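You operate a simulated robot arm through the tools that you are given. There is no shell and no other tool. Be economical: measure what you need, move in short steps, check, and stop when the job is done.

The job below is to be done with a simulated two-armed robot. You get a single attempt, and the scene is never put back.

## Task
Switch the grey tester and the purple dot head off; put the white pad in the pads drawer.
Fine: Shut the drawer after. The other pad stays on the bench.

Only the result counts: the job must be done as asked and must still hold three seconds after the hand-in. Knocking over, shifting, dropping, spilling or breaking anything else fails it.

## Robot
Two 7-joint arms with two-finger grippers on one trunk, on a base that drives. Base frame: it is fixed to the floor where the robot stands at the start and does not move with it; the origin is under the middle of the robot, x ahead of it, y to its left, z up; the surface under the hand at the start is at about z = 790. Units: mm, degrees, N and s.
The left shoulder is at the start at [118, 175, 974], the right one opposite. With the tool pointing down near the work surface each hand reaches from about 100 to 920 mm from the robot's upright axis, wherever it stands, measured 20 degrees to its own side. Places, roughly: black pad (6x6x2 cm) [600, 600, 700]; grey drawer marked pads [500, 600, 700]; inside of the drawer marked pads [600, 600, 600]; purple dot moving head [700, 600, 900]; switch on purple dot head [500, 500, 800]; switch on the grey tester [500, 0, 900]. Payload 2.94 kg a hand.
The TCP of each hand is the grasp point between the finger pads, 30 mm short of the fingertips. In the tool frame z runs along the fingers and y along their closing line. The gripper opens to 138 mm. The gripper's body begins 109 mm behind the TCP.
Orientation is that of the tool frame in the base frame, as a unit quaternion [w, x, y, z]. With the fingers straight down and closing along the base's y, the tool's x points along the base's -x, its y along +y and its z along -z.

## Interface
- The arms move only by the tool nudge_tool. It takes "left_motion", "right_motion" or both (then of equal length, played together; a hand with none holds still); each is a list of rows, each an object (a shift or turn left out is 0, a gripper value left out holds the last) with "offset": the shift along the base's x, y, z in units of 100 mm (1.0 is 100 mm), a list of three; "angular": the turn, a rotation vector about the base's x, y, z in units of 60 degrees (1.0 is 60 degrees), a list of three; "hand": the opening, from 0 (shut) to 1 (fully open). In form: [{"offset": [dx, dy, dz], "angular": [wx, wy, wz], "hand": hand}, ...]. A call has 1 to 8 rows; each row is the pose to reach, as a shift and turn from the pose commanded when the call began. A call with a number of a shift or a turn outside -1 to 1 is refused whole. Rows are played at 5 a second. More than 50 mm and 8.6 degrees between two rows, or a gripper value outside its range, and nothing of the call is played. A pose out of reach is approached as far as the arm can. The call stops where the force on the tool passes 40 N (or 10 N more than at its start, if that is more) or the arm is blocked; 0.2 s more then pass. Each finger halts on what it meets, pressing with about 28 N; the grip force reading is that of the motor and also rises with nothing between the fingers. The clock runs only during rows and for 0.2 s after the last one: add rows that repeat a pose to give the fingers time. The reply holds the time, the measured pose of the TCP, the force on the tool along the base axes, the opening and the grip force, in the units named above and with some noise, with the torque about the TCP (base axes, N m) and any sound that the robot's microphone picked up, and new pictures: "show" is both (left out), scene, wrist or none (wrist: the cameras of the hands that moved).
- Cameras (640 x 400 px; columns grow to the right, rows downward): "scene" is now at [255.9, 52.3, 1455.6]; the picture's right is [0.65, -0.76, -0.00], its down [-0.55, -0.47, -0.69] and it looks along [0.53, 0.45, -0.72] (base axes); focal length 282 px, centre (320, 200). "left" rides on the left gripper at [71, -19, -146] in its tool frame; the picture's right is [0.26, 0.96, 0.00], its down [-0.85, 0.23, -0.48] and it looks along [-0.46, 0.13, 0.88] (tool axes); focal length 280 px, centre (320, 200). "right" rides on the right gripper at [71, 19, -146] in its tool frame; the picture's right is [-0.26, 0.96, 0.00], its down [-0.85, -0.23, -0.48] and it looks along [-0.46, -0.12, 0.88] (tool axes); focal length 280 px, centre (320, 200). There is no depth. A picture from a camera that has moved, and an enlarged one, comes with that camera's place and axes in the base frame and with its lens. The place of the scene camera against the robot may be out by one fixed shift of up to 18 mm in any direction.
- move_column(by): slides the trunk up (or, below 0, down) by that many mm; the arms and the scene camera ride with it, the base frame stays. It gives what a move gives, with no picture.
- steer(legs): drives the robot by 1 to 6 legs, each [ahead, turn to the left] in mm and degrees, along the robot's own axes; the way and the turn of a leg run together, so that a leg with both is an arc; at most 1500 mm and 180 degrees a leg. The arms and the cameras ride along, it lands a little off, and it stops where it bumps. It gives what a move gives, and a new picture of the scene camera.
- aim_head(pan, tilt): turns the head with the scene camera to pan (to the left, within 120 degrees either way) and tilt (down, from -29 to 69), counted from straight ahead of the robot. It gives what a move gives, and a new picture of the scene camera.
- zoom(camera, box): a new picture of the part [left, top, right, bottom] of that camera's present view, enlarged. No time passes.
- close_job(): hands the job in; it is judged then, once.

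Work in short steps. Places have to be worked out from the pictures, the camera data and where the tool is seen: move nearer, look again, correct. Check each grasp and each placing, and mend what went wrong. You have 120 turns and 260 pictures in all, those below and enlarged ones among them. Open the grippers and draw the arms clear of the work before you hand the job in, unless the task says otherwise; then end with one line.

The tools are called after ">>>" as a command line: name --argument value ..., lists and objects as JSON in quotes. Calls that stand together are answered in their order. nudge_tool: Moves the arms, as the interface text tells. Its arguments: {"type":"object","properties":{"left_motion":{"type":"array","items":{"type":"object","properties":{"offset":{"type":"array","items":{"type":"number"}},"angular":{"type":"array","items":{"type":"number"}},"hand":{"type":"number"}}}},"right_motion":{"type":"array","items":{"type":"object","properties":{"offset":{"type":"array","items":{"type":"number"}},"angular":{"type":"array","items":{"type":"number"}},"hand":{"type":"number"}}}},"show":{"type":"string","enum":["both","scene","wrist","none"]}},"required":[]} The other tools are called the same way: move_column (by) slides the trunk up or down; steer (legs) drives the base; aim_head (pan, tilt) turns the head that bears the scene camera; zoom (camera, box) takes an enlarged picture of a part of a camera's view; close_job () hands the job in.

At the start:

```text
time: 0.0
left_position: [485.7, 512.7, 1132.8]
left_tool_rot: [0.0, 0.002, 1.0, 0.001]
left_wrist_force: [-1.0, 0.8, -0.1]
left_moment: [0.0, 0.01, 0.02]
left_gripper_width: 137.8
left_grasp_force: 0.0
right_position: [505.1, 79.2, 1131.1]
right_tool_rot: [0.0, 0.0, 1.0, 0.002]
right_wrist_force: [0.2, -0.2, -0.1]
right_moment: [-0.02, -0.01, -0.01]
right_gripper_width: 138.2
right_grasp_force: 0.0
trunk travel left (down, up): [-150.0, 584.0]
robot x, y, heading: [0.7, 1.5, -0.2]
head pan, tilt: [40.2, 46.3]
```

scene: 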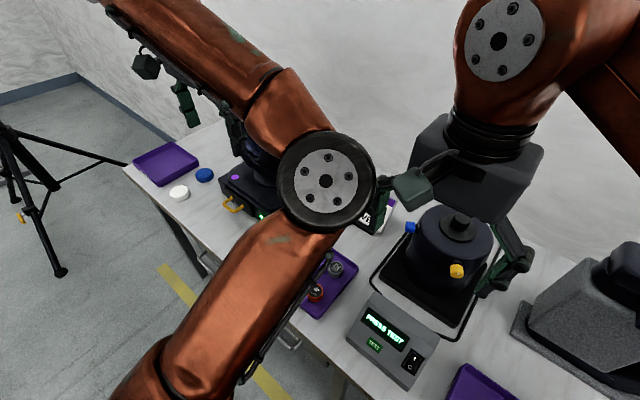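
right: 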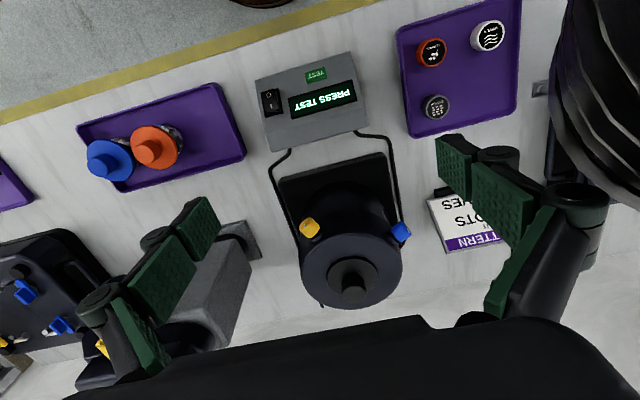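
left: 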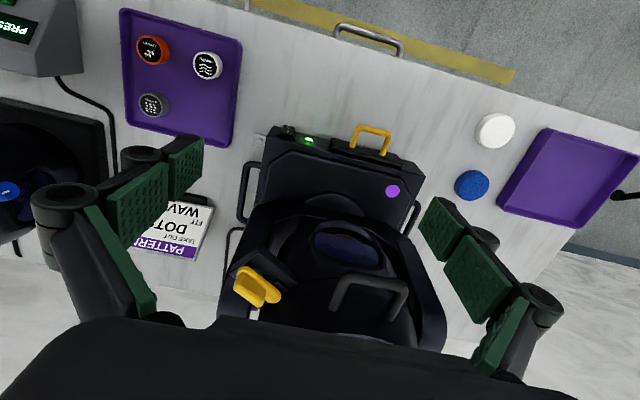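

I'll look closer at the left-hand bench area, the tester and the purple-dot head before moving.

>>> zoom --camera "left" --box '[220, 0, 540, 200]'

>>> zoom --camera "right" --box '[230, 40, 390, 140]'

>>> aim_head --pan 60 --tilt 50

```text
2.00 times, centred on (380, 100) of left
camera zoom: at [415.5, 494.2, 1281.0], right [-0.26, 0.97, 0.0], down [0.85, 0.23, 0.48], along [0.46, 0.12, -0.88], focal length 561 px, centre (200, 400)
```

zoom: 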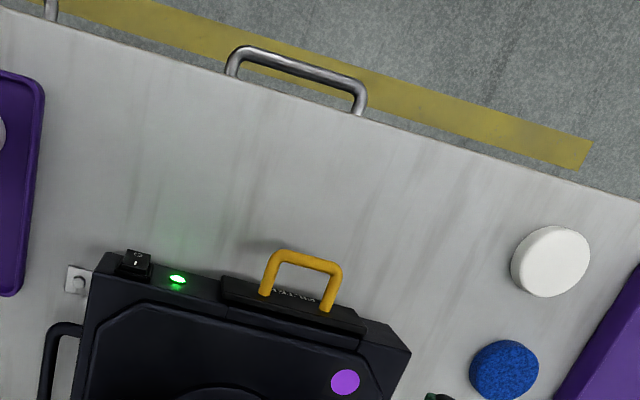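

```text
4.00 times, centred on (310, 90) of right
camera zoom: at [433.1, 98.5, 1278.1], right [0.26, 0.96, 0.0], down [0.85, -0.23, 0.47], along [0.46, -0.12, -0.88], focal length 1122 px, centre (360, 640)
```

zoom: 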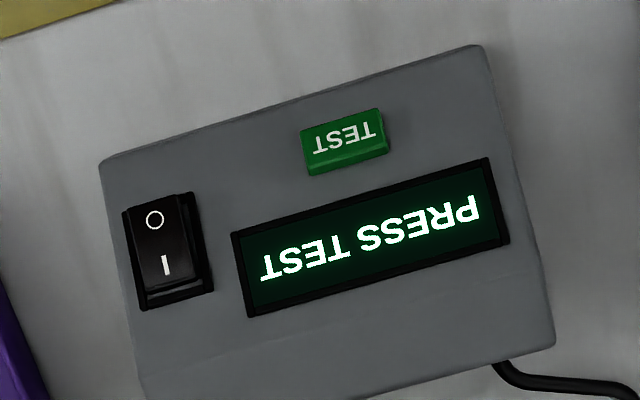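

```text
time: 0.8
left_position: [486.2, 512.1, 1134.6]
left_tool_rot: [0.0, 0.001, 1.0, 0.0]
left_wrist_force: [-0.8, -0.6, 1.2]
left_moment: [-0.01, -0.02, -0.02]
left_gripper_width: 138.0
left_grasp_force: 0.1
right_position: [504.2, 79.8, 1132.3]
right_tool_rot: [-0.001, -0.001, 1.0, 0.0]
right_wrist_force: [-0.8, 0.5, 0.2]
right_moment: [0.0, -0.01, 0.0]
right_gripper_width: 138.1
right_grasp_force: 0.1
trunk travel left (down, up): [-150.0, 584.0]
robot x, y, heading: [-0.8, -1.8, 0.2]
head pan, tilt: [60.0, 50.0]
camera scene: at [233.1, 67.2, 1450.5], right [0.87, -0.5, 0.0], down [-0.38, -0.66, -0.64], along [0.32, 0.56, -0.77], focal length 282 px, centre (320, 200)
```

scene: 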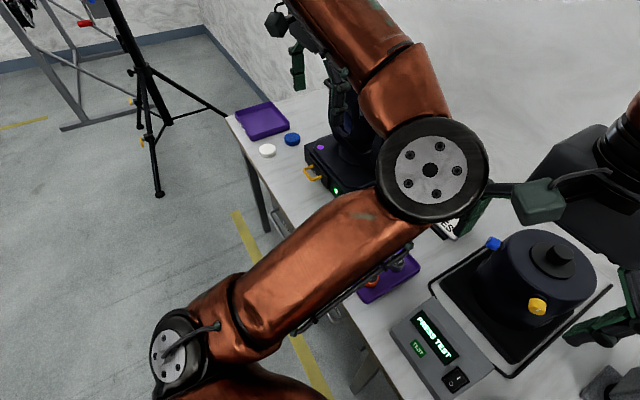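

Bench edge is at about x = 400, the white pad near [458, 813], the tester rocker near [472, 12] with the "O" end toward the robot. I close the right hand and bring it nearer above the tester switch to triangulate.

>>> nudge_tool --right_motion '[{"offset": [-0.15, -0.35, -0.3], "hand": 0.0}, {"offset": [-0.3, -0.65, -0.6]}, {"offset": [-0.3, -0.68, -1.0]}, {"offset": [-0.3, -0.68, -1.0]}, {"offset": [-0.3, -0.68, -1.0]}, {"offset": [-0.3, -0.68, -1.0]}, {"offset": [-0.3, -0.68, -1.0]}]' --show "wrist"

```text
time: 2.4
left_position: [486.0, 513.5, 1133.0]
left_tool_rot: [0.0, 0.001, 1.0, 0.0]
left_wrist_force: [-0.2, -0.6, 0.0]
left_moment: [-0.01, -0.01, 0.01]
left_gripper_width: 138.0
left_grasp_force: 0.0
right_position: [470.6, 10.0, 1033.2]
right_tool_rot: [0.0, 0.0, 1.0, 0.002]
right_wrist_force: [-0.1, 0.0, -0.5]
right_moment: [-0.04, -0.01, 0.02]
right_gripper_width: 0.0
right_grasp_force: 9.2
trunk travel left (down, up): [-150.0, 584.0]
robot x, y, heading: [-3.0, -1.7, -0.0]
head pan, tilt: [60.0, 50.0]
camera right: at [400.4, 29.3, 1180.4], right [0.26, 0.96, 0.0], down [0.85, -0.23, 0.47], along [0.46, -0.12, -0.88], focal length 280 px, centre (320, 200)
```

right: 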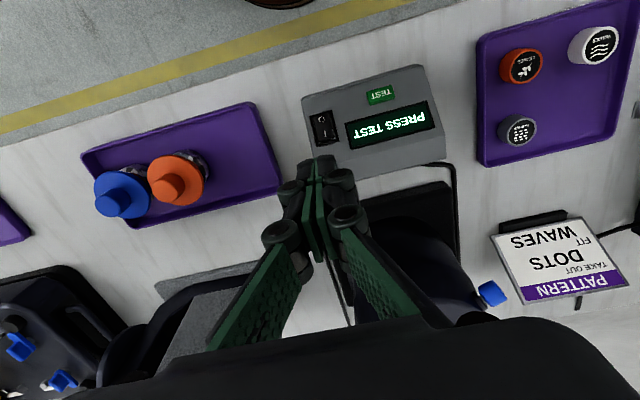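

Triangulation gives the tester switch centre at about [480, 12, 846]. Zooming to see the rocker's tilt.

>>> zoom --camera "right" --box '[280, 80, 376, 140]'

```text
6.67 times, centred on (328, 110) of right
camera zoom: at [400.4, 29.3, 1180.4], right [0.26, 0.96, 0.0], down [0.85, -0.23, 0.47], along [0.46, -0.12, -0.88], focal length 1869 px, centre (267, 800)
```

zoom: 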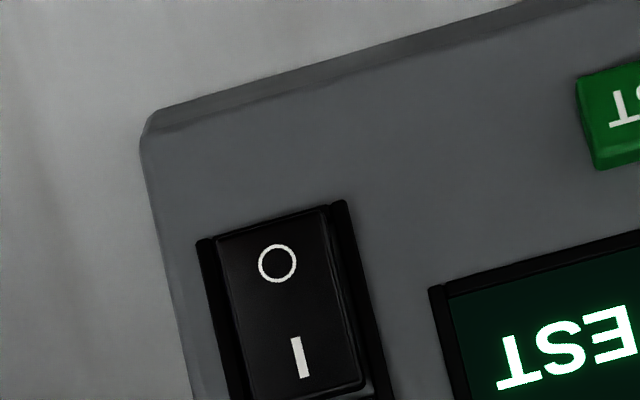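

O marking at about x=471, pivot x=480, y=13. I tilt the tool 20° so its near edge leads, and come down to just above the O end.

>>> nudge_tool --right_motion '[{"offset": [0.0, 0.03, -0.3], "angular": [0, -0.12, 0]}, {"offset": [0.0, 0.03, -0.6], "angular": [0, -0.24, 0]}, {"offset": [0.0, 0.03, -1.0], "angular": [0, -0.333, 0]}, {"offset": [0.0, 0.03, -1.0], "angular": [0, -0.333, 0]}]' --show "wrist"

```text
time: 3.4
left_position: [484.9, 515.4, 1133.5]
left_tool_rot: [-0.001, 0.001, 1.0, 0.0]
left_wrist_force: [0.0, -0.1, -0.1]
left_moment: [-0.01, -0.03, 0.01]
left_gripper_width: 138.0
left_grasp_force: 0.1
right_position: [471.1, 13.6, 932.0]
right_tool_rot: [0.174, 0.0, 0.985, 0.001]
right_wrist_force: [-0.7, -0.1, 0.8]
right_moment: [-0.02, -0.01, -0.02]
right_gripper_width: 0.0
right_grasp_force: 27.8
trunk travel left (down, up): [-150.0, 584.0]
robot x, y, heading: [2.3, -0.0, -0.4]
head pan, tilt: [60.0, 50.0]
camera right: at [355.1, 32.4, 1045.8], right [0.25, 0.96, 0.09], down [0.64, -0.23, 0.74], along [0.73, -0.12, -0.67], focal length 280 px, centre (320, 200)
```

right: 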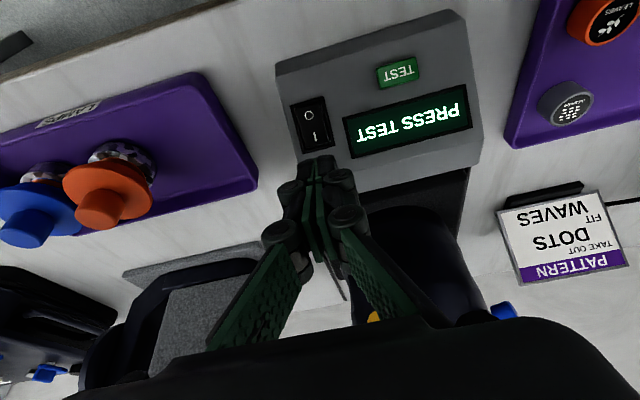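

The geometry agrees (O at about [471, 12]). Lowering straight to press.

>>> nudge_tool --right_motion '[{"offset": [-0.03, 0, -0.35]}, {"offset": [-0.03, 0, -0.48]}, {"offset": [-0.03, 0, -0.53]}, {"offset": [-0.03, 0, -0.56]}, {"offset": [-0.03, 0, -0.59]}, {"offset": [-0.03, 0, -0.62]}]' --show "wrist"

```text
time: 4.5
left_position: [485.5, 512.6, 1134.9]
left_tool_rot: [0.002, 0.001, 1.0, 0.002]
left_wrist_force: [-0.2, 0.4, 0.3]
left_moment: [-0.01, 0.03, 0.01]
left_gripper_width: 137.8
left_grasp_force: 0.1
right_position: [470.3, 13.4, 882.5]
right_tool_rot: [0.177, 0.0, 0.984, 0.004]
right_wrist_force: [-11.2, -4.1, 21.1]
right_moment: [-0.14, -0.2, -0.15]
right_gripper_width: 6.0
right_grasp_force: 28.5
trunk travel left (down, up): [-150.0, 584.0]
robot x, y, heading: [-1.4, 0.2, 0.1]
head pan, tilt: [60.0, 50.0]
stopped in row 5 (right hand): the force on the tool passed its limit at 45 N (the readings are from after the stop); the commanded pose is now the measured one
camera right: at [351.5, 32.4, 995.2], right [0.24, 0.96, 0.1], down [0.63, -0.24, 0.74], along [0.74, -0.12, -0.67], focal length 280 px, centre (320, 200)
```

right: 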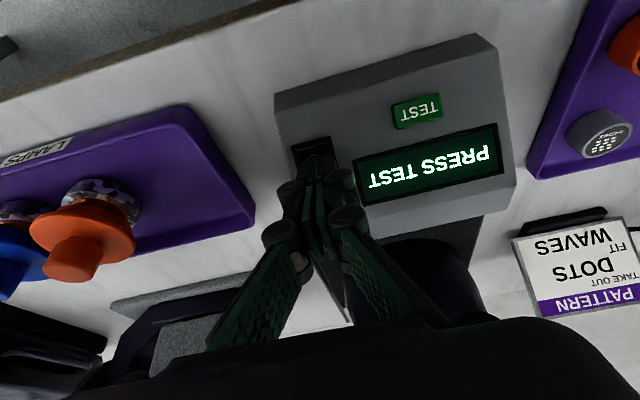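

Force limit hit but the display is still lit. I back off and look at the rocker.

>>> nudge_tool --right_motion '[{"offset": [0, 0, 0.25], "hand": 0}, {"offset": [-0.1, 0, 0.5]}, {"offset": [-0.3, 0, 0.5]}]' --show "none"

>>> zoom --camera "right" --box '[260, 60, 420, 160]'

```text
time: 5.2
left_position: [485.9, 513.7, 1133.1]
left_tool_rot: [0.001, 0.001, 1.0, 0.0]
left_wrist_force: [-0.2, -0.5, 0.8]
left_moment: [-0.01, 0.03, 0.0]
left_gripper_width: 138.1
left_grasp_force: 0.0
right_position: [443.1, 14.7, 928.7]
right_tool_rot: [0.175, 0.001, 0.985, 0.003]
right_wrist_force: [-0.4, -0.1, -0.5]
right_moment: [0.0, 0.0, 0.01]
right_gripper_width: 0.0
right_grasp_force: 28.4
trunk travel left (down, up): [-150.0, 584.0]
robot x, y, heading: [0.5, -1.2, -0.0]
head pan, tilt: [60.0, 50.0]
```

```text
4.00 times, centred on (340, 110) of right
camera zoom: at [326.1, 33.2, 1042.1], right [0.25, 0.96, 0.1], down [0.63, -0.24, 0.74], along [0.74, -0.12, -0.67], focal length 1122 px, centre (240, 560)
```

zoom: 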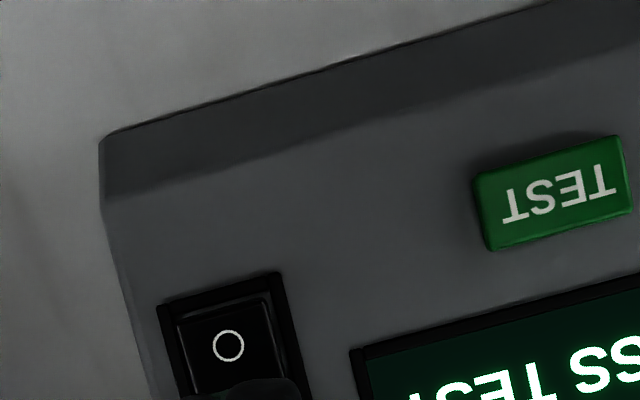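

The O end now looks recessed; I retreat up to view the whole switch and the display.

>>> nudge_tool --right_motion '[{"offset": [0, 0, 0.4]}, {"offset": [0, 0, 0.8]}, {"offset": [0, 0, 0.8]}]' --show "none"

>>> zoom --camera "right" --box '[260, 60, 452, 180]'

```text
time: 6.0
left_position: [485.7, 513.1, 1133.5]
left_tool_rot: [0.0, 0.002, 1.0, 0.001]
left_wrist_force: [-1.1, 0.8, -0.4]
left_moment: [0.03, 0.05, -0.04]
left_gripper_width: 138.1
left_grasp_force: 0.1
right_position: [443.5, 16.1, 1008.5]
right_tool_rot: [0.175, 0.0, 0.985, 0.004]
right_wrist_force: [0.4, 0.2, 0.2]
right_moment: [-0.02, 0.02, 0.02]
right_gripper_width: 0.0
right_grasp_force: 28.5
trunk travel left (down, up): [-150.0, 584.0]
robot x, y, heading: [2.6, 2.9, 0.0]
head pan, tilt: [60.0, 50.0]
```

```text
3.33 times, centred on (356, 120) of right
camera zoom: at [325.9, 34.4, 1122.6], right [0.25, 0.96, 0.1], down [0.63, -0.24, 0.74], along [0.73, -0.12, -0.67], focal length 935 px, centre (200, 467)
```

zoom: 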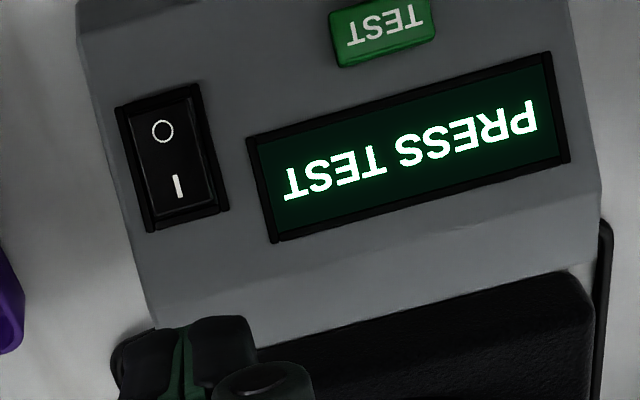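

The display is still on; checking the rocker state in more detail.

>>> zoom --camera "right" --box '[284, 76, 348, 136]'

```text
6.67 times, centred on (316, 106) of right
camera zoom: at [325.9, 34.4, 1122.6], right [0.25, 0.96, 0.1], down [0.63, -0.24, 0.74], along [0.73, -0.12, -0.67], focal length 1869 px, centre (347, 827)
```

zoom: 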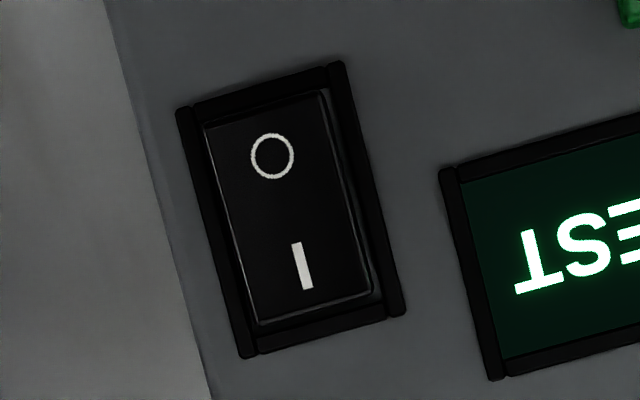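

The frame stands proud around a ~19 mm wide rocker, so the 20 mm closed pair hit the frame. I'll open to ~50 mm and use the left finger only (10 mm wide).

>>> nudge_tool --right_motion '[{"offset": [0.1, -0.15, -0.2], "hand": 0.36}, {"offset": [0.28, -0.3, -0.5]}, {"offset": [0.28, -0.3, -0.9]}, {"offset": [0.28, -0.3, -0.9]}, {"offset": [0.28, -0.3, -0.9]}]' --show "wrist"

```text
time: 7.2
left_position: [486.7, 513.1, 1134.1]
left_tool_rot: [0.001, 0.0, 1.0, 0.0]
left_wrist_force: [-0.1, 0.1, -0.4]
left_moment: [-0.02, 0.03, 0.01]
left_gripper_width: 138.0
left_grasp_force: 0.2
right_position: [469.3, -15.7, 919.8]
right_tool_rot: [0.175, 0.001, 0.985, 0.003]
right_wrist_force: [1.0, -1.0, -0.1]
right_moment: [0.04, 0.0, -0.04]
right_gripper_width: 49.8
right_grasp_force: 0.1
trunk travel left (down, up): [-150.0, 584.0]
robot x, y, heading: [-3.1, -1.3, 0.2]
head pan, tilt: [60.0, 50.0]
camera right: at [352.0, 2.3, 1032.0], right [0.25, 0.96, 0.1], down [0.63, -0.24, 0.74], along [0.74, -0.12, -0.67], focal length 280 px, centre (320, 200)
```

right: 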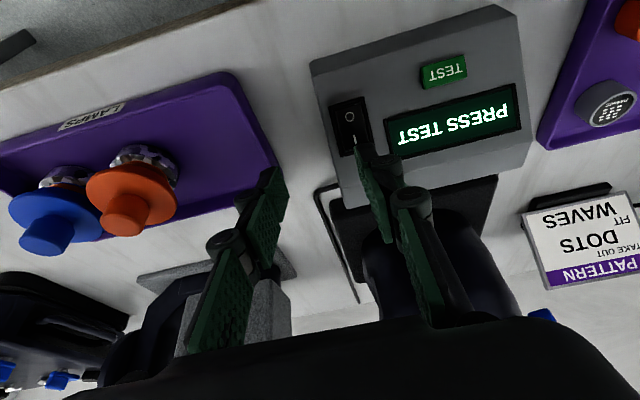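

The left finger is lined up with the rocker (tip y≈13.5, over the O end). Pressing down.

>>> nudge_tool --right_motion '[{"offset": [0.0, 0, -0.25]}, {"offset": [0.0, 0, -0.36]}, {"offset": [0.0, 0, -0.41]}, {"offset": [0, 0, -0.44]}, {"offset": [0, 0, -0.47]}, {"offset": [0, 0, -0.5]}]' --show "wrist"

```text
time: 8.7
left_position: [486.3, 514.2, 1132.6]
left_tool_rot: [0.001, 0.0, 1.0, 0.0]
left_wrist_force: [-0.6, 0.1, -0.1]
left_moment: [0.05, -0.05, 0.0]
left_gripper_width: 138.3
left_grasp_force: 0.0
right_position: [468.6, -16.2, 869.8]
right_tool_rot: [0.175, 0.001, 0.985, 0.001]
right_wrist_force: [-4.9, 3.0, 5.2]
right_moment: [0.11, -0.04, 0.16]
right_gripper_width: 59.7
right_grasp_force: 2.2
trunk travel left (down, up): [-150.0, 584.0]
robot x, y, heading: [0.7, -1.2, -0.2]
head pan, tilt: [60.0, 50.0]
camera right: at [351.7, 3.1, 982.1], right [0.25, 0.96, 0.09], down [0.63, -0.23, 0.74], along [0.73, -0.12, -0.67], focal length 280 px, centre (320, 200)
```

right: 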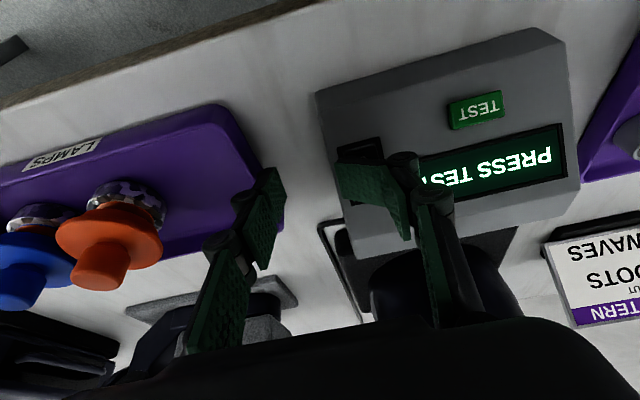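

The finger was pushed outward (opening 60) with no switch-off. I raise it and look at the rocker.

>>> nudge_tool --right_motion '[{"offset": [0, 0, 0.3], "hand": 0.36}, {"offset": [0, 0, 0.5]}, {"offset": [0, 0, 0.5]}]' --show "none"

>>> zoom --camera "right" --box '[300, 70, 428, 190]'

```text
time: 9.4
left_position: [485.7, 512.9, 1133.5]
left_tool_rot: [0.0, 0.0, 1.0, 0.0]
left_wrist_force: [-0.1, -0.1, -0.7]
left_moment: [0.01, 0.0, 0.0]
left_gripper_width: 138.0
left_grasp_force: 0.0
right_position: [468.9, -16.2, 919.6]
right_tool_rot: [0.175, 0.002, 0.985, 0.003]
right_wrist_force: [-0.7, 0.8, 0.7]
right_moment: [0.02, 0.0, -0.01]
right_gripper_width: 49.7
right_grasp_force: 0.1
trunk travel left (down, up): [-150.0, 584.0]
robot x, y, heading: [-2.6, -1.3, -0.0]
head pan, tilt: [60.0, 50.0]
```

```text
3.33 times, centred on (364, 130) of right
camera zoom: at [351.6, 2.9, 1033.0], right [0.25, 0.96, 0.1], down [0.63, -0.24, 0.74], along [0.73, -0.12, -0.67], focal length 935 px, centre (173, 433)
```

zoom: 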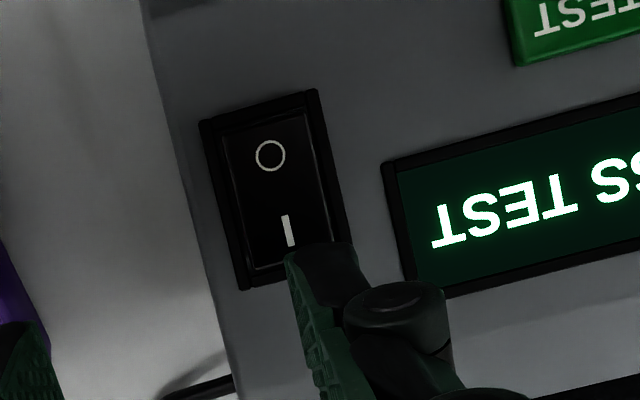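

The outer rocker frame keeps catching the finger. I'll close the hand and roll it 25° so that a single fingertip corner leads, giving a point contact in the rocker's O end.

>>> nudge_tool --right_motion '[{"offset": [0, 0.1, 0.1], "angular": [0.14, 0, 0], "hand": 0}, {"offset": [0, 0.2, 0.1], "angular": [0.28, 0, 0]}, {"offset": [0, 0.25, 0.05], "angular": [0.416, 0, 0]}, {"offset": [0, 0.25, 0.0], "angular": [0.416, 0, 0]}, {"offset": [0, 0.25, 0.0], "angular": [0.416, 0, 0]}]' --show "wrist"

>>> zoom --camera "right" --box '[260, 50, 420, 200]'

```text
time: 10.7
left_position: [485.3, 513.2, 1133.6]
left_tool_rot: [0.0, 0.001, 1.0, 0.0]
left_wrist_force: [-0.1, 0.6, 0.1]
left_moment: [-0.02, 0.0, 0.02]
left_gripper_width: 138.1
left_grasp_force: 0.1
right_position: [469.4, 8.5, 919.5]
right_tool_rot: [0.172, 0.039, 0.96, 0.217]
right_wrist_force: [0.7, -0.6, 0.1]
right_moment: [0.02, 0.03, 0.05]
right_gripper_width: 0.0
right_grasp_force: 28.5
trunk travel left (down, up): [-150.0, 584.0]
robot x, y, heading: [1.9, 4.4, 0.1]
head pan, tilt: [60.0, 50.0]
camera right: at [352.8, -21.4, 1030.0], right [0.25, 0.83, 0.5], down [0.63, -0.53, 0.57], along [0.74, 0.17, -0.66], focal length 280 px, centre (320, 200)
```

right: 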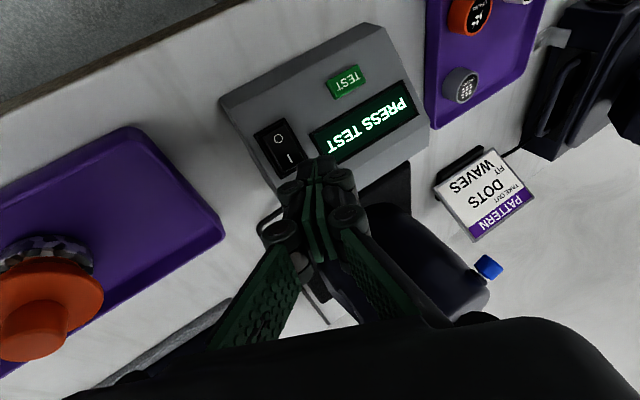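

```text
2.67 times, centred on (340, 125) of right
camera zoom: at [352.8, -21.4, 1030.0], right [0.25, 0.83, 0.5], down [0.63, -0.53, 0.57], along [0.74, 0.17, -0.66], focal length 748 px, centre (267, 400)
```

zoom: 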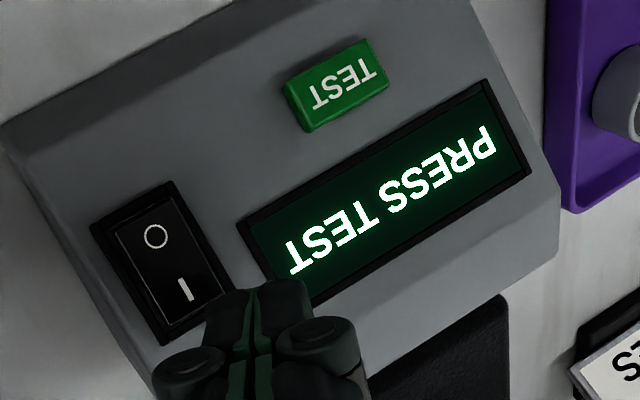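

Corner predicted at [468, 13, 886], matching the picture; O sits at [472, 13, 847]. Pressing down slowly.

>>> nudge_tool --right_motion '[{"offset": [0.0, 0, -0.25]}, {"offset": [0.0, 0, -0.35]}, {"offset": [0.0, 0, -0.39]}, {"offset": [0, 0, -0.42]}, {"offset": [0, 0, -0.45]}, {"offset": [0, 0, -0.48]}]' --show "wrist"

```text
time: 11.8
left_position: [484.6, 511.9, 1134.8]
left_tool_rot: [0.002, 0.002, 1.0, 0.002]
left_wrist_force: [-0.1, 0.0, -1.5]
left_moment: [0.04, 0.01, -0.02]
left_gripper_width: 138.0
left_grasp_force: 0.0
right_position: [470.2, 9.7, 883.6]
right_tool_rot: [0.178, 0.037, 0.958, 0.222]
right_wrist_force: [-11.3, -7.4, 19.9]
right_moment: [-0.14, -0.12, -0.12]
right_gripper_width: 0.0
right_grasp_force: 27.8
trunk travel left (down, up): [-150.0, 584.0]
robot x, y, heading: [-3.9, -1.8, -0.0]
head pan, tilt: [60.0, 50.0]
stopped in row 5 (right hand): the force on the tool passed its limit at 44 N (the readings are from after the stop); the commanded pose is now the measured one
camera right: at [350.3, -22.2, 991.5], right [0.24, 0.83, 0.51], down [0.62, -0.53, 0.57], along [0.74, 0.18, -0.64], focal length 280 px, centre (320, 200)
```

right: 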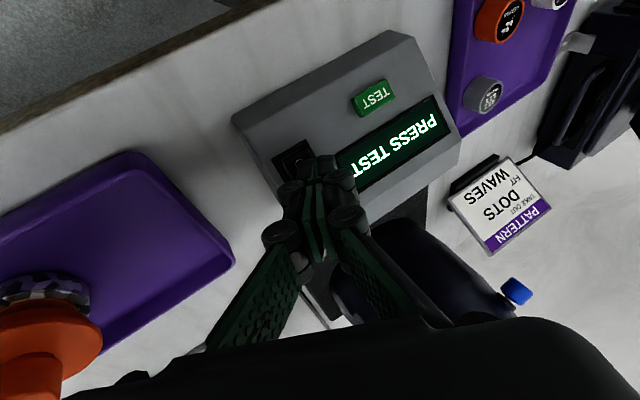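

>>> zoom --camera "right" --box '[260, 110, 388, 190]'

```text
5.00 times, centred on (324, 150) of right
camera zoom: at [350.3, -22.2, 991.5], right [0.24, 0.83, 0.51], down [0.62, -0.53, 0.57], along [0.74, 0.18, -0.64], focal length 1402 px, centre (300, 450)
```

zoom: 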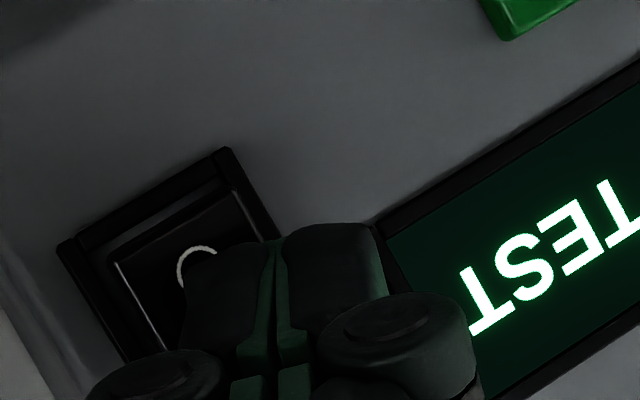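

The corner is on the O but only ~10 mm from the pivot (contact x≈470, rocker spans 463–498). I lift slightly, shift 5 mm outward and press again with a longer lever.

>>> nudge_tool --right_motion '[{"offset": [-0.02, 0, 0.1]}, {"offset": [-0.055, 0, 0.1]}, {"offset": [-0.055, 0, 0.02]}, {"offset": [-0.055, 0, -0.02]}, {"offset": [-0.055, 0, -0.05]}, {"offset": [-0.055, 0, -0.08]}, {"offset": [-0.055, 0, -0.11]}]' --show "wrist"

>>> zoom --camera "right" --box '[260, 110, 388, 190]'

```text
time: 13.2
left_position: [484.7, 511.1, 1135.3]
left_tool_rot: [0.0, 0.002, 1.0, 0.001]
left_wrist_force: [0.5, -1.1, -0.4]
left_moment: [0.04, 0.03, -0.02]
left_gripper_width: 138.0
left_grasp_force: 0.1
right_position: [465.2, 10.6, 881.3]
right_tool_rot: [0.181, 0.038, 0.957, 0.225]
right_wrist_force: [-12.2, -7.7, 20.0]
right_moment: [-0.11, -0.17, -0.17]
right_gripper_width: 0.0
right_grasp_force: 27.9
trunk travel left (down, up): [-150.0, 584.0]
robot x, y, heading: [-4.4, 3.3, -0.2]
head pan, tilt: [60.0, 50.0]
stopped in row 6 (right hand): the force on the tool passed its limit at 44 N (the readings are from after the stop); the commanded pose is now the measured one
camera right: at [345.1, -22.2, 987.9], right [0.24, 0.82, 0.52], down [0.62, -0.54, 0.57], along [0.75, 0.18, -0.64], focal length 280 px, centre (320, 200)
```

right: 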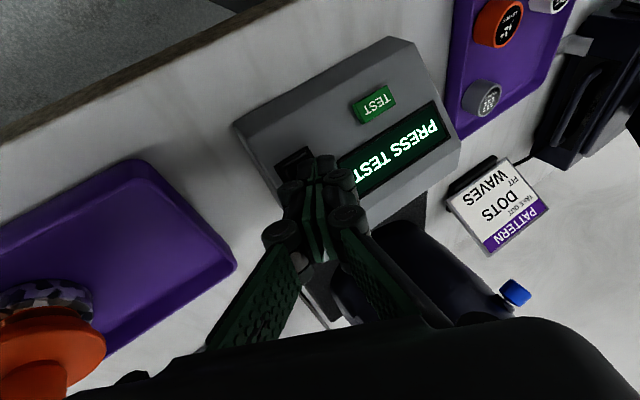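

```text
5.00 times, centred on (324, 150) of right
camera zoom: at [345.1, -22.2, 987.9], right [0.24, 0.82, 0.52], down [0.62, -0.54, 0.57], along [0.75, 0.18, -0.64], focal length 1402 px, centre (300, 450)
```

zoom: 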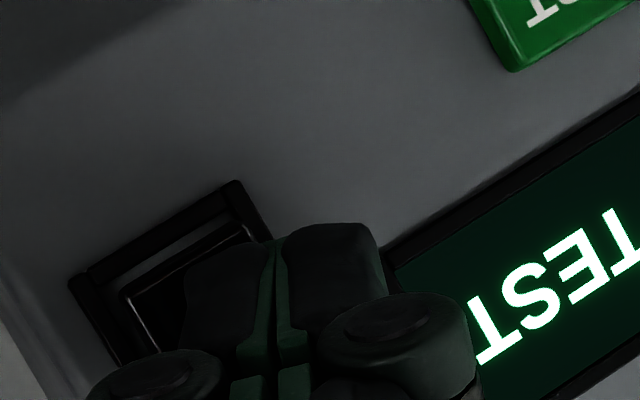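

The O end looks sunk now. I back off vertically and compare the rocker and display.

>>> nudge_tool --right_motion '[{"offset": [0, 0, 0.3]}, {"offset": [-0.2, 0, 0.6]}, {"offset": [-0.4, 0, 0.6]}, {"offset": [-0.4, 0, 0.6]}]' --show "wrist"

>>> zoom --camera "right" --box '[260, 60, 420, 200]'

```text
time: 14.2
left_position: [485.1, 513.2, 1134.1]
left_tool_rot: [0.0, 0.001, 1.0, 0.0]
left_wrist_force: [0.3, 0.3, -0.1]
left_moment: [-0.01, -0.03, 0.02]
left_gripper_width: 138.0
left_grasp_force: 0.0
right_position: [426.6, 9.8, 940.9]
right_tool_rot: [0.18, 0.04, 0.957, 0.224]
right_wrist_force: [0.5, 1.0, 0.2]
right_moment: [-0.03, 0.02, 0.0]
right_gripper_width: 0.2
right_grasp_force: 28.2
trunk travel left (down, up): [-150.0, 584.0]
robot x, y, heading: [-0.3, 0.4, -0.1]
head pan, tilt: [60.0, 50.0]
camera right: at [306.9, -22.1, 1048.0], right [0.24, 0.82, 0.51], down [0.62, -0.54, 0.57], along [0.75, 0.18, -0.64], focal length 280 px, centre (320, 200)
```

right: 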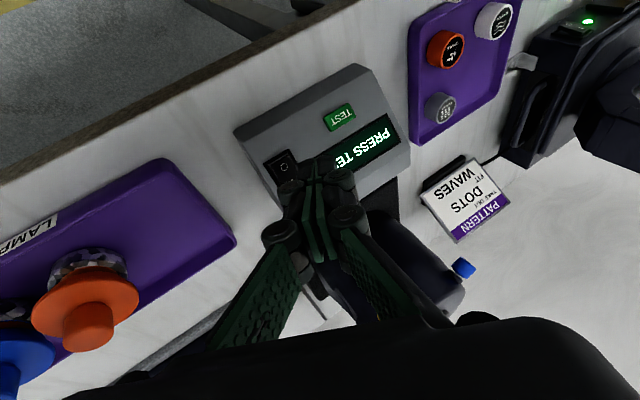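

```text
2.86 times, centred on (340, 130) of right
camera zoom: at [306.9, -22.1, 1048.0], right [0.24, 0.82, 0.51], down [0.62, -0.54, 0.57], along [0.75, 0.18, -0.64], focal length 801 px, centre (263, 400)
```

zoom: 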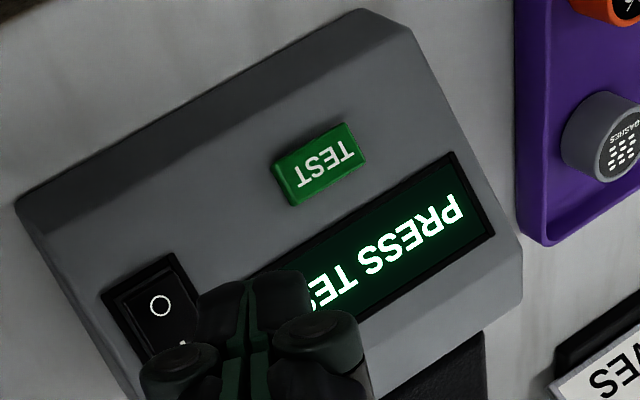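

I need a side view to judge the rocker's tilt. I roll the hand further and move it to the right so its camera looks along +y at the switch.

>>> nudge_tool --right_motion '[{"offset": [0, -0.25, 0.2], "angular": [0.12, 0, 0]}, {"offset": [0, -0.5, 0.3], "angular": [0.24, 0, 0]}, {"offset": [0, -0.75, 0.3], "angular": [0.36, 0, 0]}, {"offset": [0.1, -1.0, 0.3], "angular": [0.48, 0, 0]}, {"offset": [0.1, -1.0, 0.3], "angular": [0.6, 0, 0]}, {"offset": [0.1, -1.0, 0.3], "angular": [0.6, 0, 0]}]' --show "wrist"

```text
time: 15.6
left_position: [485.6, 512.8, 1134.0]
left_tool_rot: [0.0, 0.002, 1.0, 0.0]
left_wrist_force: [-0.6, 0.5, -0.8]
left_moment: [0.04, -0.02, 0.01]
left_gripper_width: 138.1
left_grasp_force: 0.1
right_position: [437.0, -89.9, 967.6]
right_tool_rot: [0.16, 0.092, 0.841, 0.508]
right_wrist_force: [0.5, -0.2, -0.4]
right_moment: [0.02, -0.02, 0.0]
right_gripper_width: 0.1
right_grasp_force: 28.3
trunk travel left (down, up): [-150.0, 584.0]
robot x, y, heading: [-2.5, -2.3, 0.0]
head pan, tilt: [60.0, 50.0]
camera right: at [317.5, -179.4, 1035.7], right [0.24, 0.36, 0.9], down [0.62, -0.77, 0.15], along [0.75, 0.52, -0.41], focal length 280 px, centre (320, 200)
```

right: 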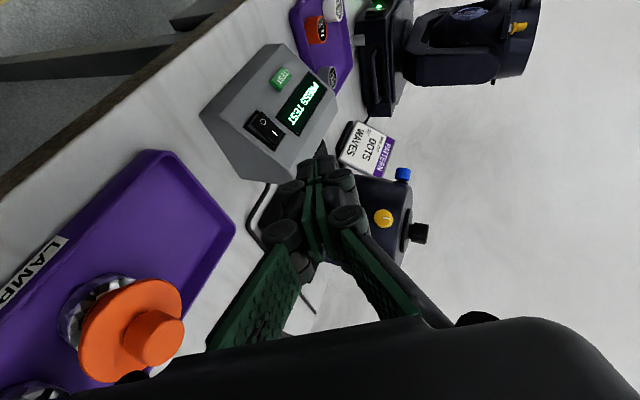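

>>> zoom --camera "right" --box '[236, 100, 300, 156]'

>>> zoom --camera "right" --box '[190, 30, 350, 190]'

```text
7.14 times, centred on (268, 128) of right
camera zoom: at [317.5, -179.4, 1035.7], right [0.24, 0.36, 0.9], down [0.62, -0.77, 0.15], along [0.75, 0.52, -0.41], focal length 2003 px, centre (691, 714)
```

zoom: 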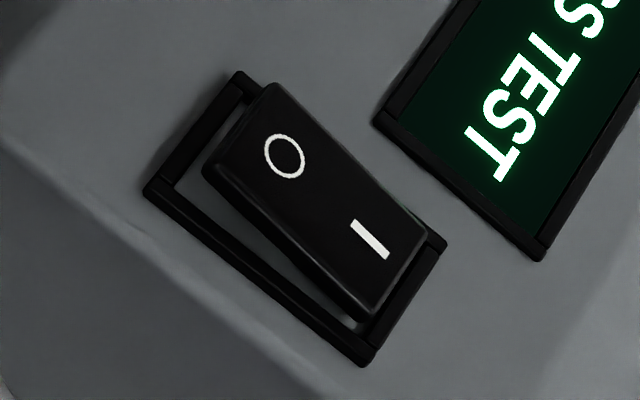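

```text
2.50 times, centred on (270, 110) of right
camera zoom: at [317.5, -179.4, 1035.7], right [0.24, 0.36, 0.9], down [0.62, -0.77, 0.15], along [0.75, 0.52, -0.41], focal length 701 px, centre (445, 425)
```

zoom: 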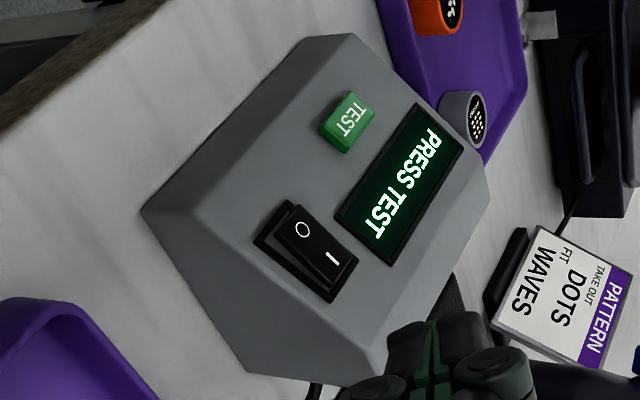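

Now it's clear: the tester panel slopes ~35–39° toward the robot, O end raised at about [467, 13, 845]; my 20° tilt made the far edge press near the pivot. I undo the roll, then will pitch the tool to ~52° so the lower edge presses the O end.

>>> nudge_tool --right_motion '[{"offset": [0, 0.12, 0.05], "angular": [-0.125, 0, 0]}, {"offset": [-0.05, 0.25, 0.1], "angular": [-0.25, 0, 0]}, {"offset": [-0.1, 0.4, 0.1], "angular": [-0.375, 0, 0]}, {"offset": [-0.2, 0.55, 0.1], "angular": [-0.5, 0, 0]}, {"offset": [-0.2, 0.7, 0.1], "angular": [-0.625, 0, 0]}, {"offset": [-0.2, 0.8, 0.1], "angular": [-0.75, 0, 0]}, {"offset": [-0.2, 0.9, 0.1], "angular": [-0.875, 0, 0]}, {"offset": [-0.2, 1.0, 0.1], "angular": [-1.0, 0, 0]}]' --show "none"

>>> nudge_tool --right_motion '[{"offset": [-0.1, 0.02, -0.1], "angular": [-0.01, -0.14, 0]}, {"offset": [-0.1, 0.02, -0.2], "angular": [-0.01, -0.28, 0]}, {"offset": [-0.1, 0.02, -0.3], "angular": [-0.01, -0.42, 0]}, {"offset": [-0.1, 0.02, -0.4], "angular": [-0.01, -0.54, 0]}, {"offset": [-0.1, 0.02, -0.4], "angular": [-0.01, -0.54, 0]}, {"offset": [-0.1, 0.02, -0.4], "angular": [-0.01, -0.54, 0]}]' --show "wrist"

```text
time: 17.4
left_position: [485.3, 513.8, 1132.7]
left_tool_rot: [0.0, 0.001, 1.0, 0.0]
left_wrist_force: [-0.6, 1.2, -0.7]
left_moment: [-0.03, 0.01, 0.0]
left_gripper_width: 137.9
left_grasp_force: 0.0
right_position: [416.9, 11.9, 978.6]
right_tool_rot: [0.184, 0.001, 0.983, 0.018]
right_wrist_force: [0.3, 0.3, 0.3]
right_moment: [-0.04, -0.02, -0.04]
right_gripper_width: 0.0
right_grasp_force: 28.2
trunk travel left (down, up): [-150.0, 584.0]
robot x, y, heading: [-1.8, 0.3, 0.2]
head pan, tilt: [60.0, 50.0]
```

```text
time: 18.8
left_position: [487.1, 512.7, 1133.6]
left_tool_rot: [0.0, 0.0, 1.0, 0.0]
left_wrist_force: [-0.3, -0.5, -0.6]
left_moment: [-0.02, 0.01, -0.02]
left_gripper_width: 137.9
left_grasp_force: 0.1
right_position: [405.8, 13.3, 938.3]
right_tool_rot: [0.451, -0.005, 0.892, 0.014]
right_wrist_force: [-0.2, -0.6, -0.4]
right_moment: [-0.01, -0.02, 0.0]
right_gripper_width: 0.0
right_grasp_force: 27.6
trunk travel left (down, up): [-150.0, 584.0]
robot x, y, heading: [-1.6, -0.1, 0.1]
head pan, tilt: [60.0, 50.0]
camera right: at [246.3, 28.6, 968.8], right [0.13, 0.96, 0.23], down [0.13, -0.25, 0.96], along [0.98, -0.1, -0.15], focal length 280 px, centre (320, 200)
```

right: 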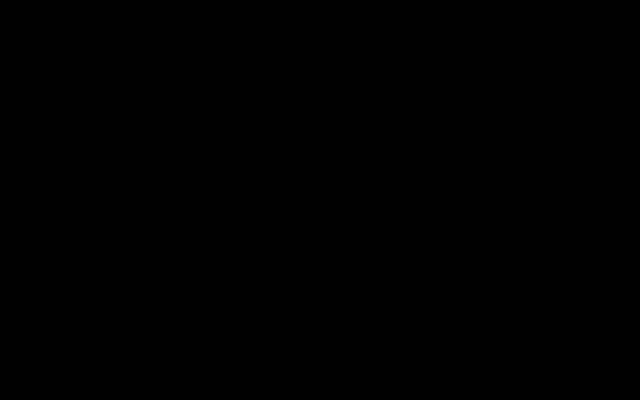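

The wrist camera is now up against the trunk (x=246). I move forward toward the pre-press point, from which the lower fingertip edge should be ~40 mm off the O end along the press direction.

>>> nudge_tool --right_motion '[{"offset": [0.12, 0, -0.15]}, {"offset": [0.25, 0, -0.3]}, {"offset": [0.25, 0, -0.3]}]' --show "both"

```text
time: 19.6
left_position: [485.7, 512.7, 1134.4]
left_tool_rot: [0.0, 0.001, 1.0, 0.0]
left_wrist_force: [-0.1, 0.4, -1.1]
left_moment: [0.04, 0.02, 0.02]
left_gripper_width: 138.1
left_grasp_force: 0.0
right_position: [432.3, 11.4, 909.9]
right_tool_rot: [0.451, -0.006, 0.892, 0.014]
right_wrist_force: [0.1, 0.1, -0.6]
right_moment: [0.03, -0.01, 0.01]
right_gripper_width: 0.1
right_grasp_force: 28.1
trunk travel left (down, up): [-150.0, 584.0]
robot x, y, heading: [1.9, 2.8, -0.1]
head pan, tilt: [60.0, 50.0]
camera scene: at [232.7, 66.9, 1450.6], right [0.87, -0.5, 0.0], down [-0.38, -0.66, -0.64], along [0.32, 0.56, -0.77], focal length 282 px, centre (320, 200)
camera right: at [271.7, 27.1, 940.1], right [0.13, 0.96, 0.23], down [0.13, -0.25, 0.96], along [0.98, -0.1, -0.16], focal length 280 px, centre (320, 200)
```

scene: 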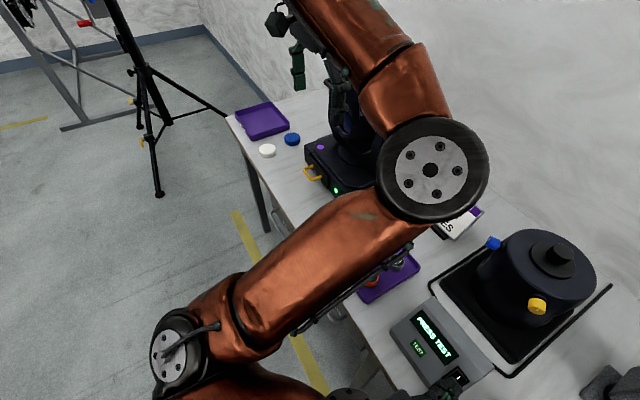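
right: 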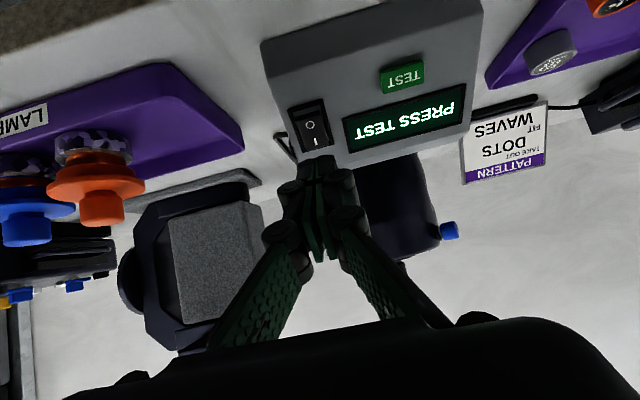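

The view confirms O at [471, 13, 850]. Pressing along the panel normal onto the O end.

>>> nudge_tool --right_motion '[{"offset": [0.1, 0.01, -0.17]}, {"offset": [0.18, 0.01, -0.3]}, {"offset": [0.2, 0.01, -0.34]}, {"offset": [0.22, 0.01, -0.37]}, {"offset": [0.24, 0.01, -0.4]}, {"offset": [0.26, 0.01, -0.43]}, {"offset": [0.28, 0.01, -0.46]}]' --show "wrist"

```text
time: 21.0
left_position: [483.6, 513.3, 1136.1]
left_tool_rot: [0.002, 0.002, 1.0, 0.001]
left_wrist_force: [0.1, 0.2, 0.0]
left_moment: [0.0, 0.02, 0.02]
left_gripper_width: 137.8
left_grasp_force: 0.1
right_position: [454.3, 13.0, 869.5]
right_tool_rot: [0.455, -0.005, 0.891, 0.015]
right_wrist_force: [-22.3, -4.5, 22.3]
right_moment: [-0.12, 0.21, -0.18]
right_gripper_width: 6.1
right_grasp_force: 28.3
trunk travel left (down, up): [-150.0, 584.0]
robot x, y, heading: [-2.7, -2.1, 0.1]
head pan, tilt: [60.0, 50.0]
stopped in row 7 (right hand): the force on the tool passed its limit at 45 N (the readings are from after the stop); the commanded pose is now the measured one
camera right: at [293.6, 28.5, 899.7], right [0.13, 0.96, 0.23], down [0.12, -0.25, 0.96], along [0.98, -0.1, -0.15], focal length 280 px, centre (320, 200)
```

right: 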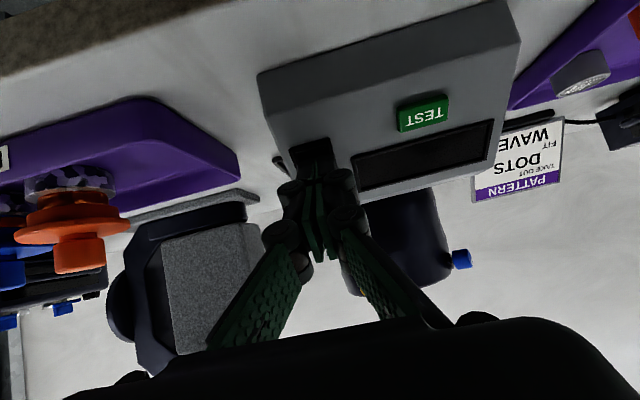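

The display went dark: the tester is off. I back out along the press direction and look again.

>>> nudge_tool --right_motion '[{"offset": [-0.15, 0, 0.25], "hand": 0}, {"offset": [-0.25, 0, 0.5]}, {"offset": [-0.15, 0, 0.9]}, {"offset": [-0.15, 0, 0.9]}]' --show "wrist"

```text
time: 22.0
left_position: [485.6, 513.5, 1134.2]
left_tool_rot: [0.0, 0.002, 1.0, 0.0]
left_wrist_force: [0.6, -0.9, 0.4]
left_moment: [-0.02, 0.01, 0.0]
left_gripper_width: 138.3
left_grasp_force: 0.0
right_position: [442.7, 13.4, 956.6]
right_tool_rot: [0.453, -0.005, 0.892, 0.014]
right_wrist_force: [-0.1, 0.5, 0.1]
right_moment: [-0.01, 0.01, 0.0]
right_gripper_width: 0.0
right_grasp_force: 28.2
trunk travel left (down, up): [-150.0, 584.0]
robot x, y, heading: [-1.5, 1.3, -0.1]
head pan, tilt: [60.0, 50.0]
camera right: at [282.6, 28.9, 987.3], right [0.13, 0.96, 0.23], down [0.12, -0.25, 0.96], along [0.98, -0.1, -0.15], focal length 280 px, centre (320, 200)
```

right: 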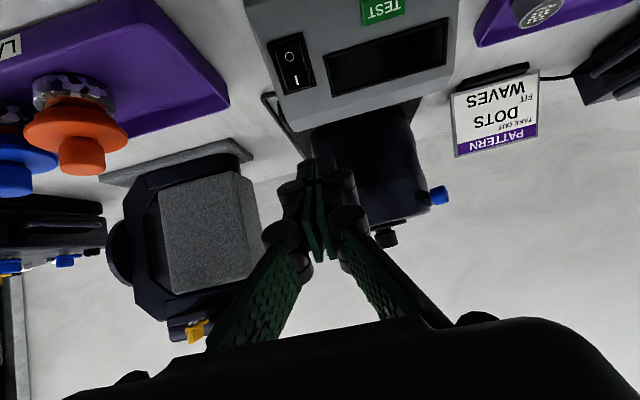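

Tester is off. Now the purple-dot head: I close the left hand and descend near its switch (est. [530, 474]) for a better look.

>>> nudge_tool --left_motion '[{"offset": [-0.15, -0.2, -0.3], "hand": 0}, {"offset": [-0.3, -0.4, -0.6], "angular": [0, -0.1, 0]}, {"offset": [-0.4, -0.4, -1.0], "angular": [0, -0.2, 0]}, {"offset": [-0.4, -0.4, -1.0], "angular": [0, -0.33, 0]}, {"offset": [-0.4, -0.4, -1.0], "angular": [0, -0.33, 0]}, {"offset": [-0.4, -0.4, -1.0], "angular": [0, -0.33, 0]}, {"offset": [-0.4, -0.4, -1.0], "angular": [0, -0.33, 0]}]' --show "wrist"

>>> zoom --camera "left" --box '[240, 80, 400, 180]'

```text
time: 23.6
left_position: [446.4, 472.3, 1032.9]
left_tool_rot: [0.173, 0.001, 0.985, 0.001]
left_wrist_force: [-0.4, 0.1, -1.0]
left_moment: [-0.03, 0.0, -0.03]
left_gripper_width: 0.0
left_grasp_force: 8.7
right_position: [441.9, 14.1, 957.1]
right_tool_rot: [0.452, -0.006, 0.892, 0.015]
right_wrist_force: [0.0, 1.4, -0.4]
right_moment: [0.04, -0.03, -0.01]
right_gripper_width: 0.0
right_grasp_force: 28.0
trunk travel left (down, up): [-150.0, 584.0]
robot x, y, heading: [-1.5, -3.9, -0.3]
head pan, tilt: [60.0, 50.0]
camera left: at [330.8, 452.8, 1148.2], right [-0.24, 0.97, -0.09], down [0.64, 0.23, 0.74], along [0.73, 0.12, -0.67], focal length 280 px, centre (320, 200)
```

left: 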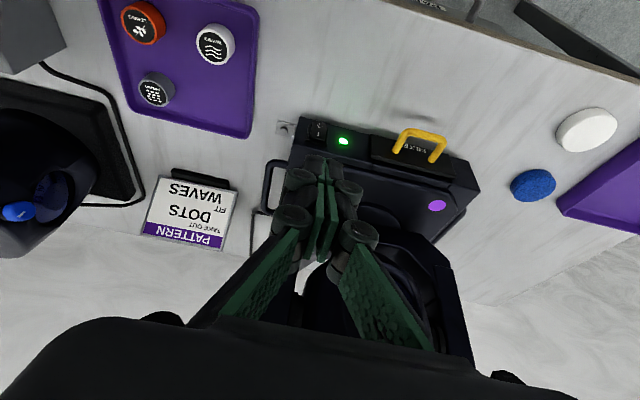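

```text
4.00 times, centred on (320, 130) of left
camera zoom: at [330.8, 452.8, 1148.2], right [-0.24, 0.97, -0.09], down [0.64, 0.23, 0.74], along [0.73, 0.12, -0.67], focal length 1122 px, centre (320, 480)
```

zoom: 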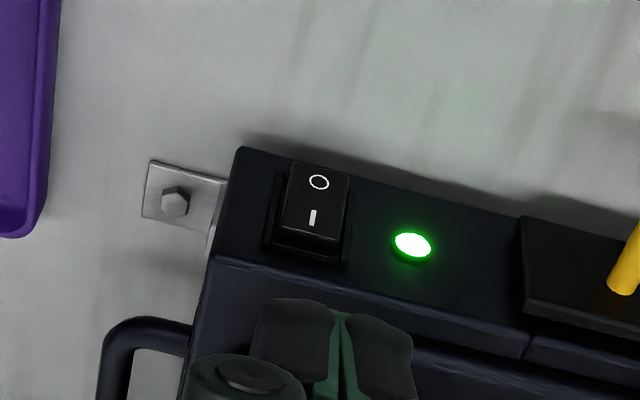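

Switch estimated at [535, 474, ~832] with O toward the robot, raised. I lower and pitch the hand further for a second view to check the panel slope.

>>> nudge_tool --left_motion '[{"offset": [0, 0, -0.3], "angular": [0, -0.12, 0]}, {"offset": [0, 0, -0.6], "angular": [0, -0.24, 0]}, {"offset": [0, 0, -0.9], "angular": [0, -0.36, 0]}, {"offset": [0, 0, -0.9], "angular": [0, -0.42, 0]}, {"offset": [0, 0, -0.9], "angular": [0, -0.42, 0]}]' --show "wrist"

>>> zoom --camera "left" --box '[240, 60, 400, 160]'

```text
time: 24.8
left_position: [428.3, 541.9, 941.0]
left_tool_rot: [0.384, 0.005, 0.923, 0.006]
left_wrist_force: [1.2, -1.9, 0.3]
left_moment: [0.17, 0.17, 0.14]
left_gripper_width: 0.0
left_grasp_force: 28.1
left hand out of reach, approached as far as the arm can: row 2, 3, 4, 5
right_position: [442.6, 1.1, 957.1]
right_tool_rot: [0.452, 0.0, 0.892, 0.019]
right_wrist_force: [-1.1, -1.9, -0.5]
right_moment: [0.14, -0.02, 0.17]
right_gripper_width: 0.1
right_grasp_force: 28.2
trunk travel left (down, up): [-150.0, 584.0]
robot x, y, heading: [-0.0, -0.7, 0.0]
head pan, tilt: [60.0, 50.0]
camera left: at [275.1, 522.1, 994.1], right [-0.18, 0.97, -0.17], down [0.26, 0.21, 0.94], along [0.95, 0.12, -0.29], focal length 280 px, centre (320, 200)
```

left: 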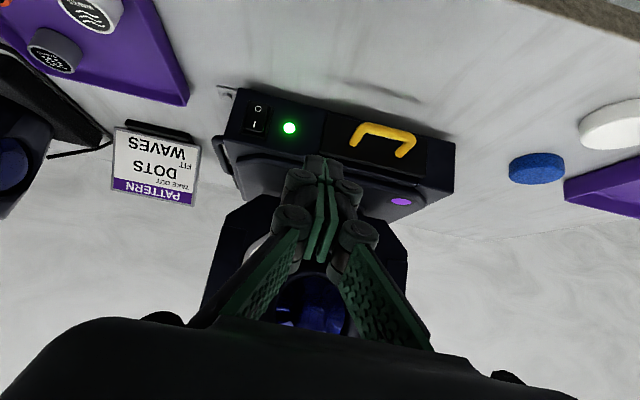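

```text
4.00 times, centred on (320, 110) of left
camera zoom: at [275.1, 522.1, 994.1], right [-0.18, 0.97, -0.17], down [0.26, 0.21, 0.94], along [0.95, 0.12, -0.29], focal length 1122 px, centre (320, 560)
```

zoom: 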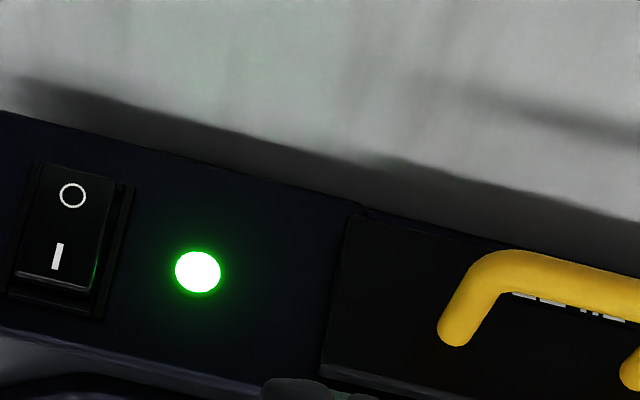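

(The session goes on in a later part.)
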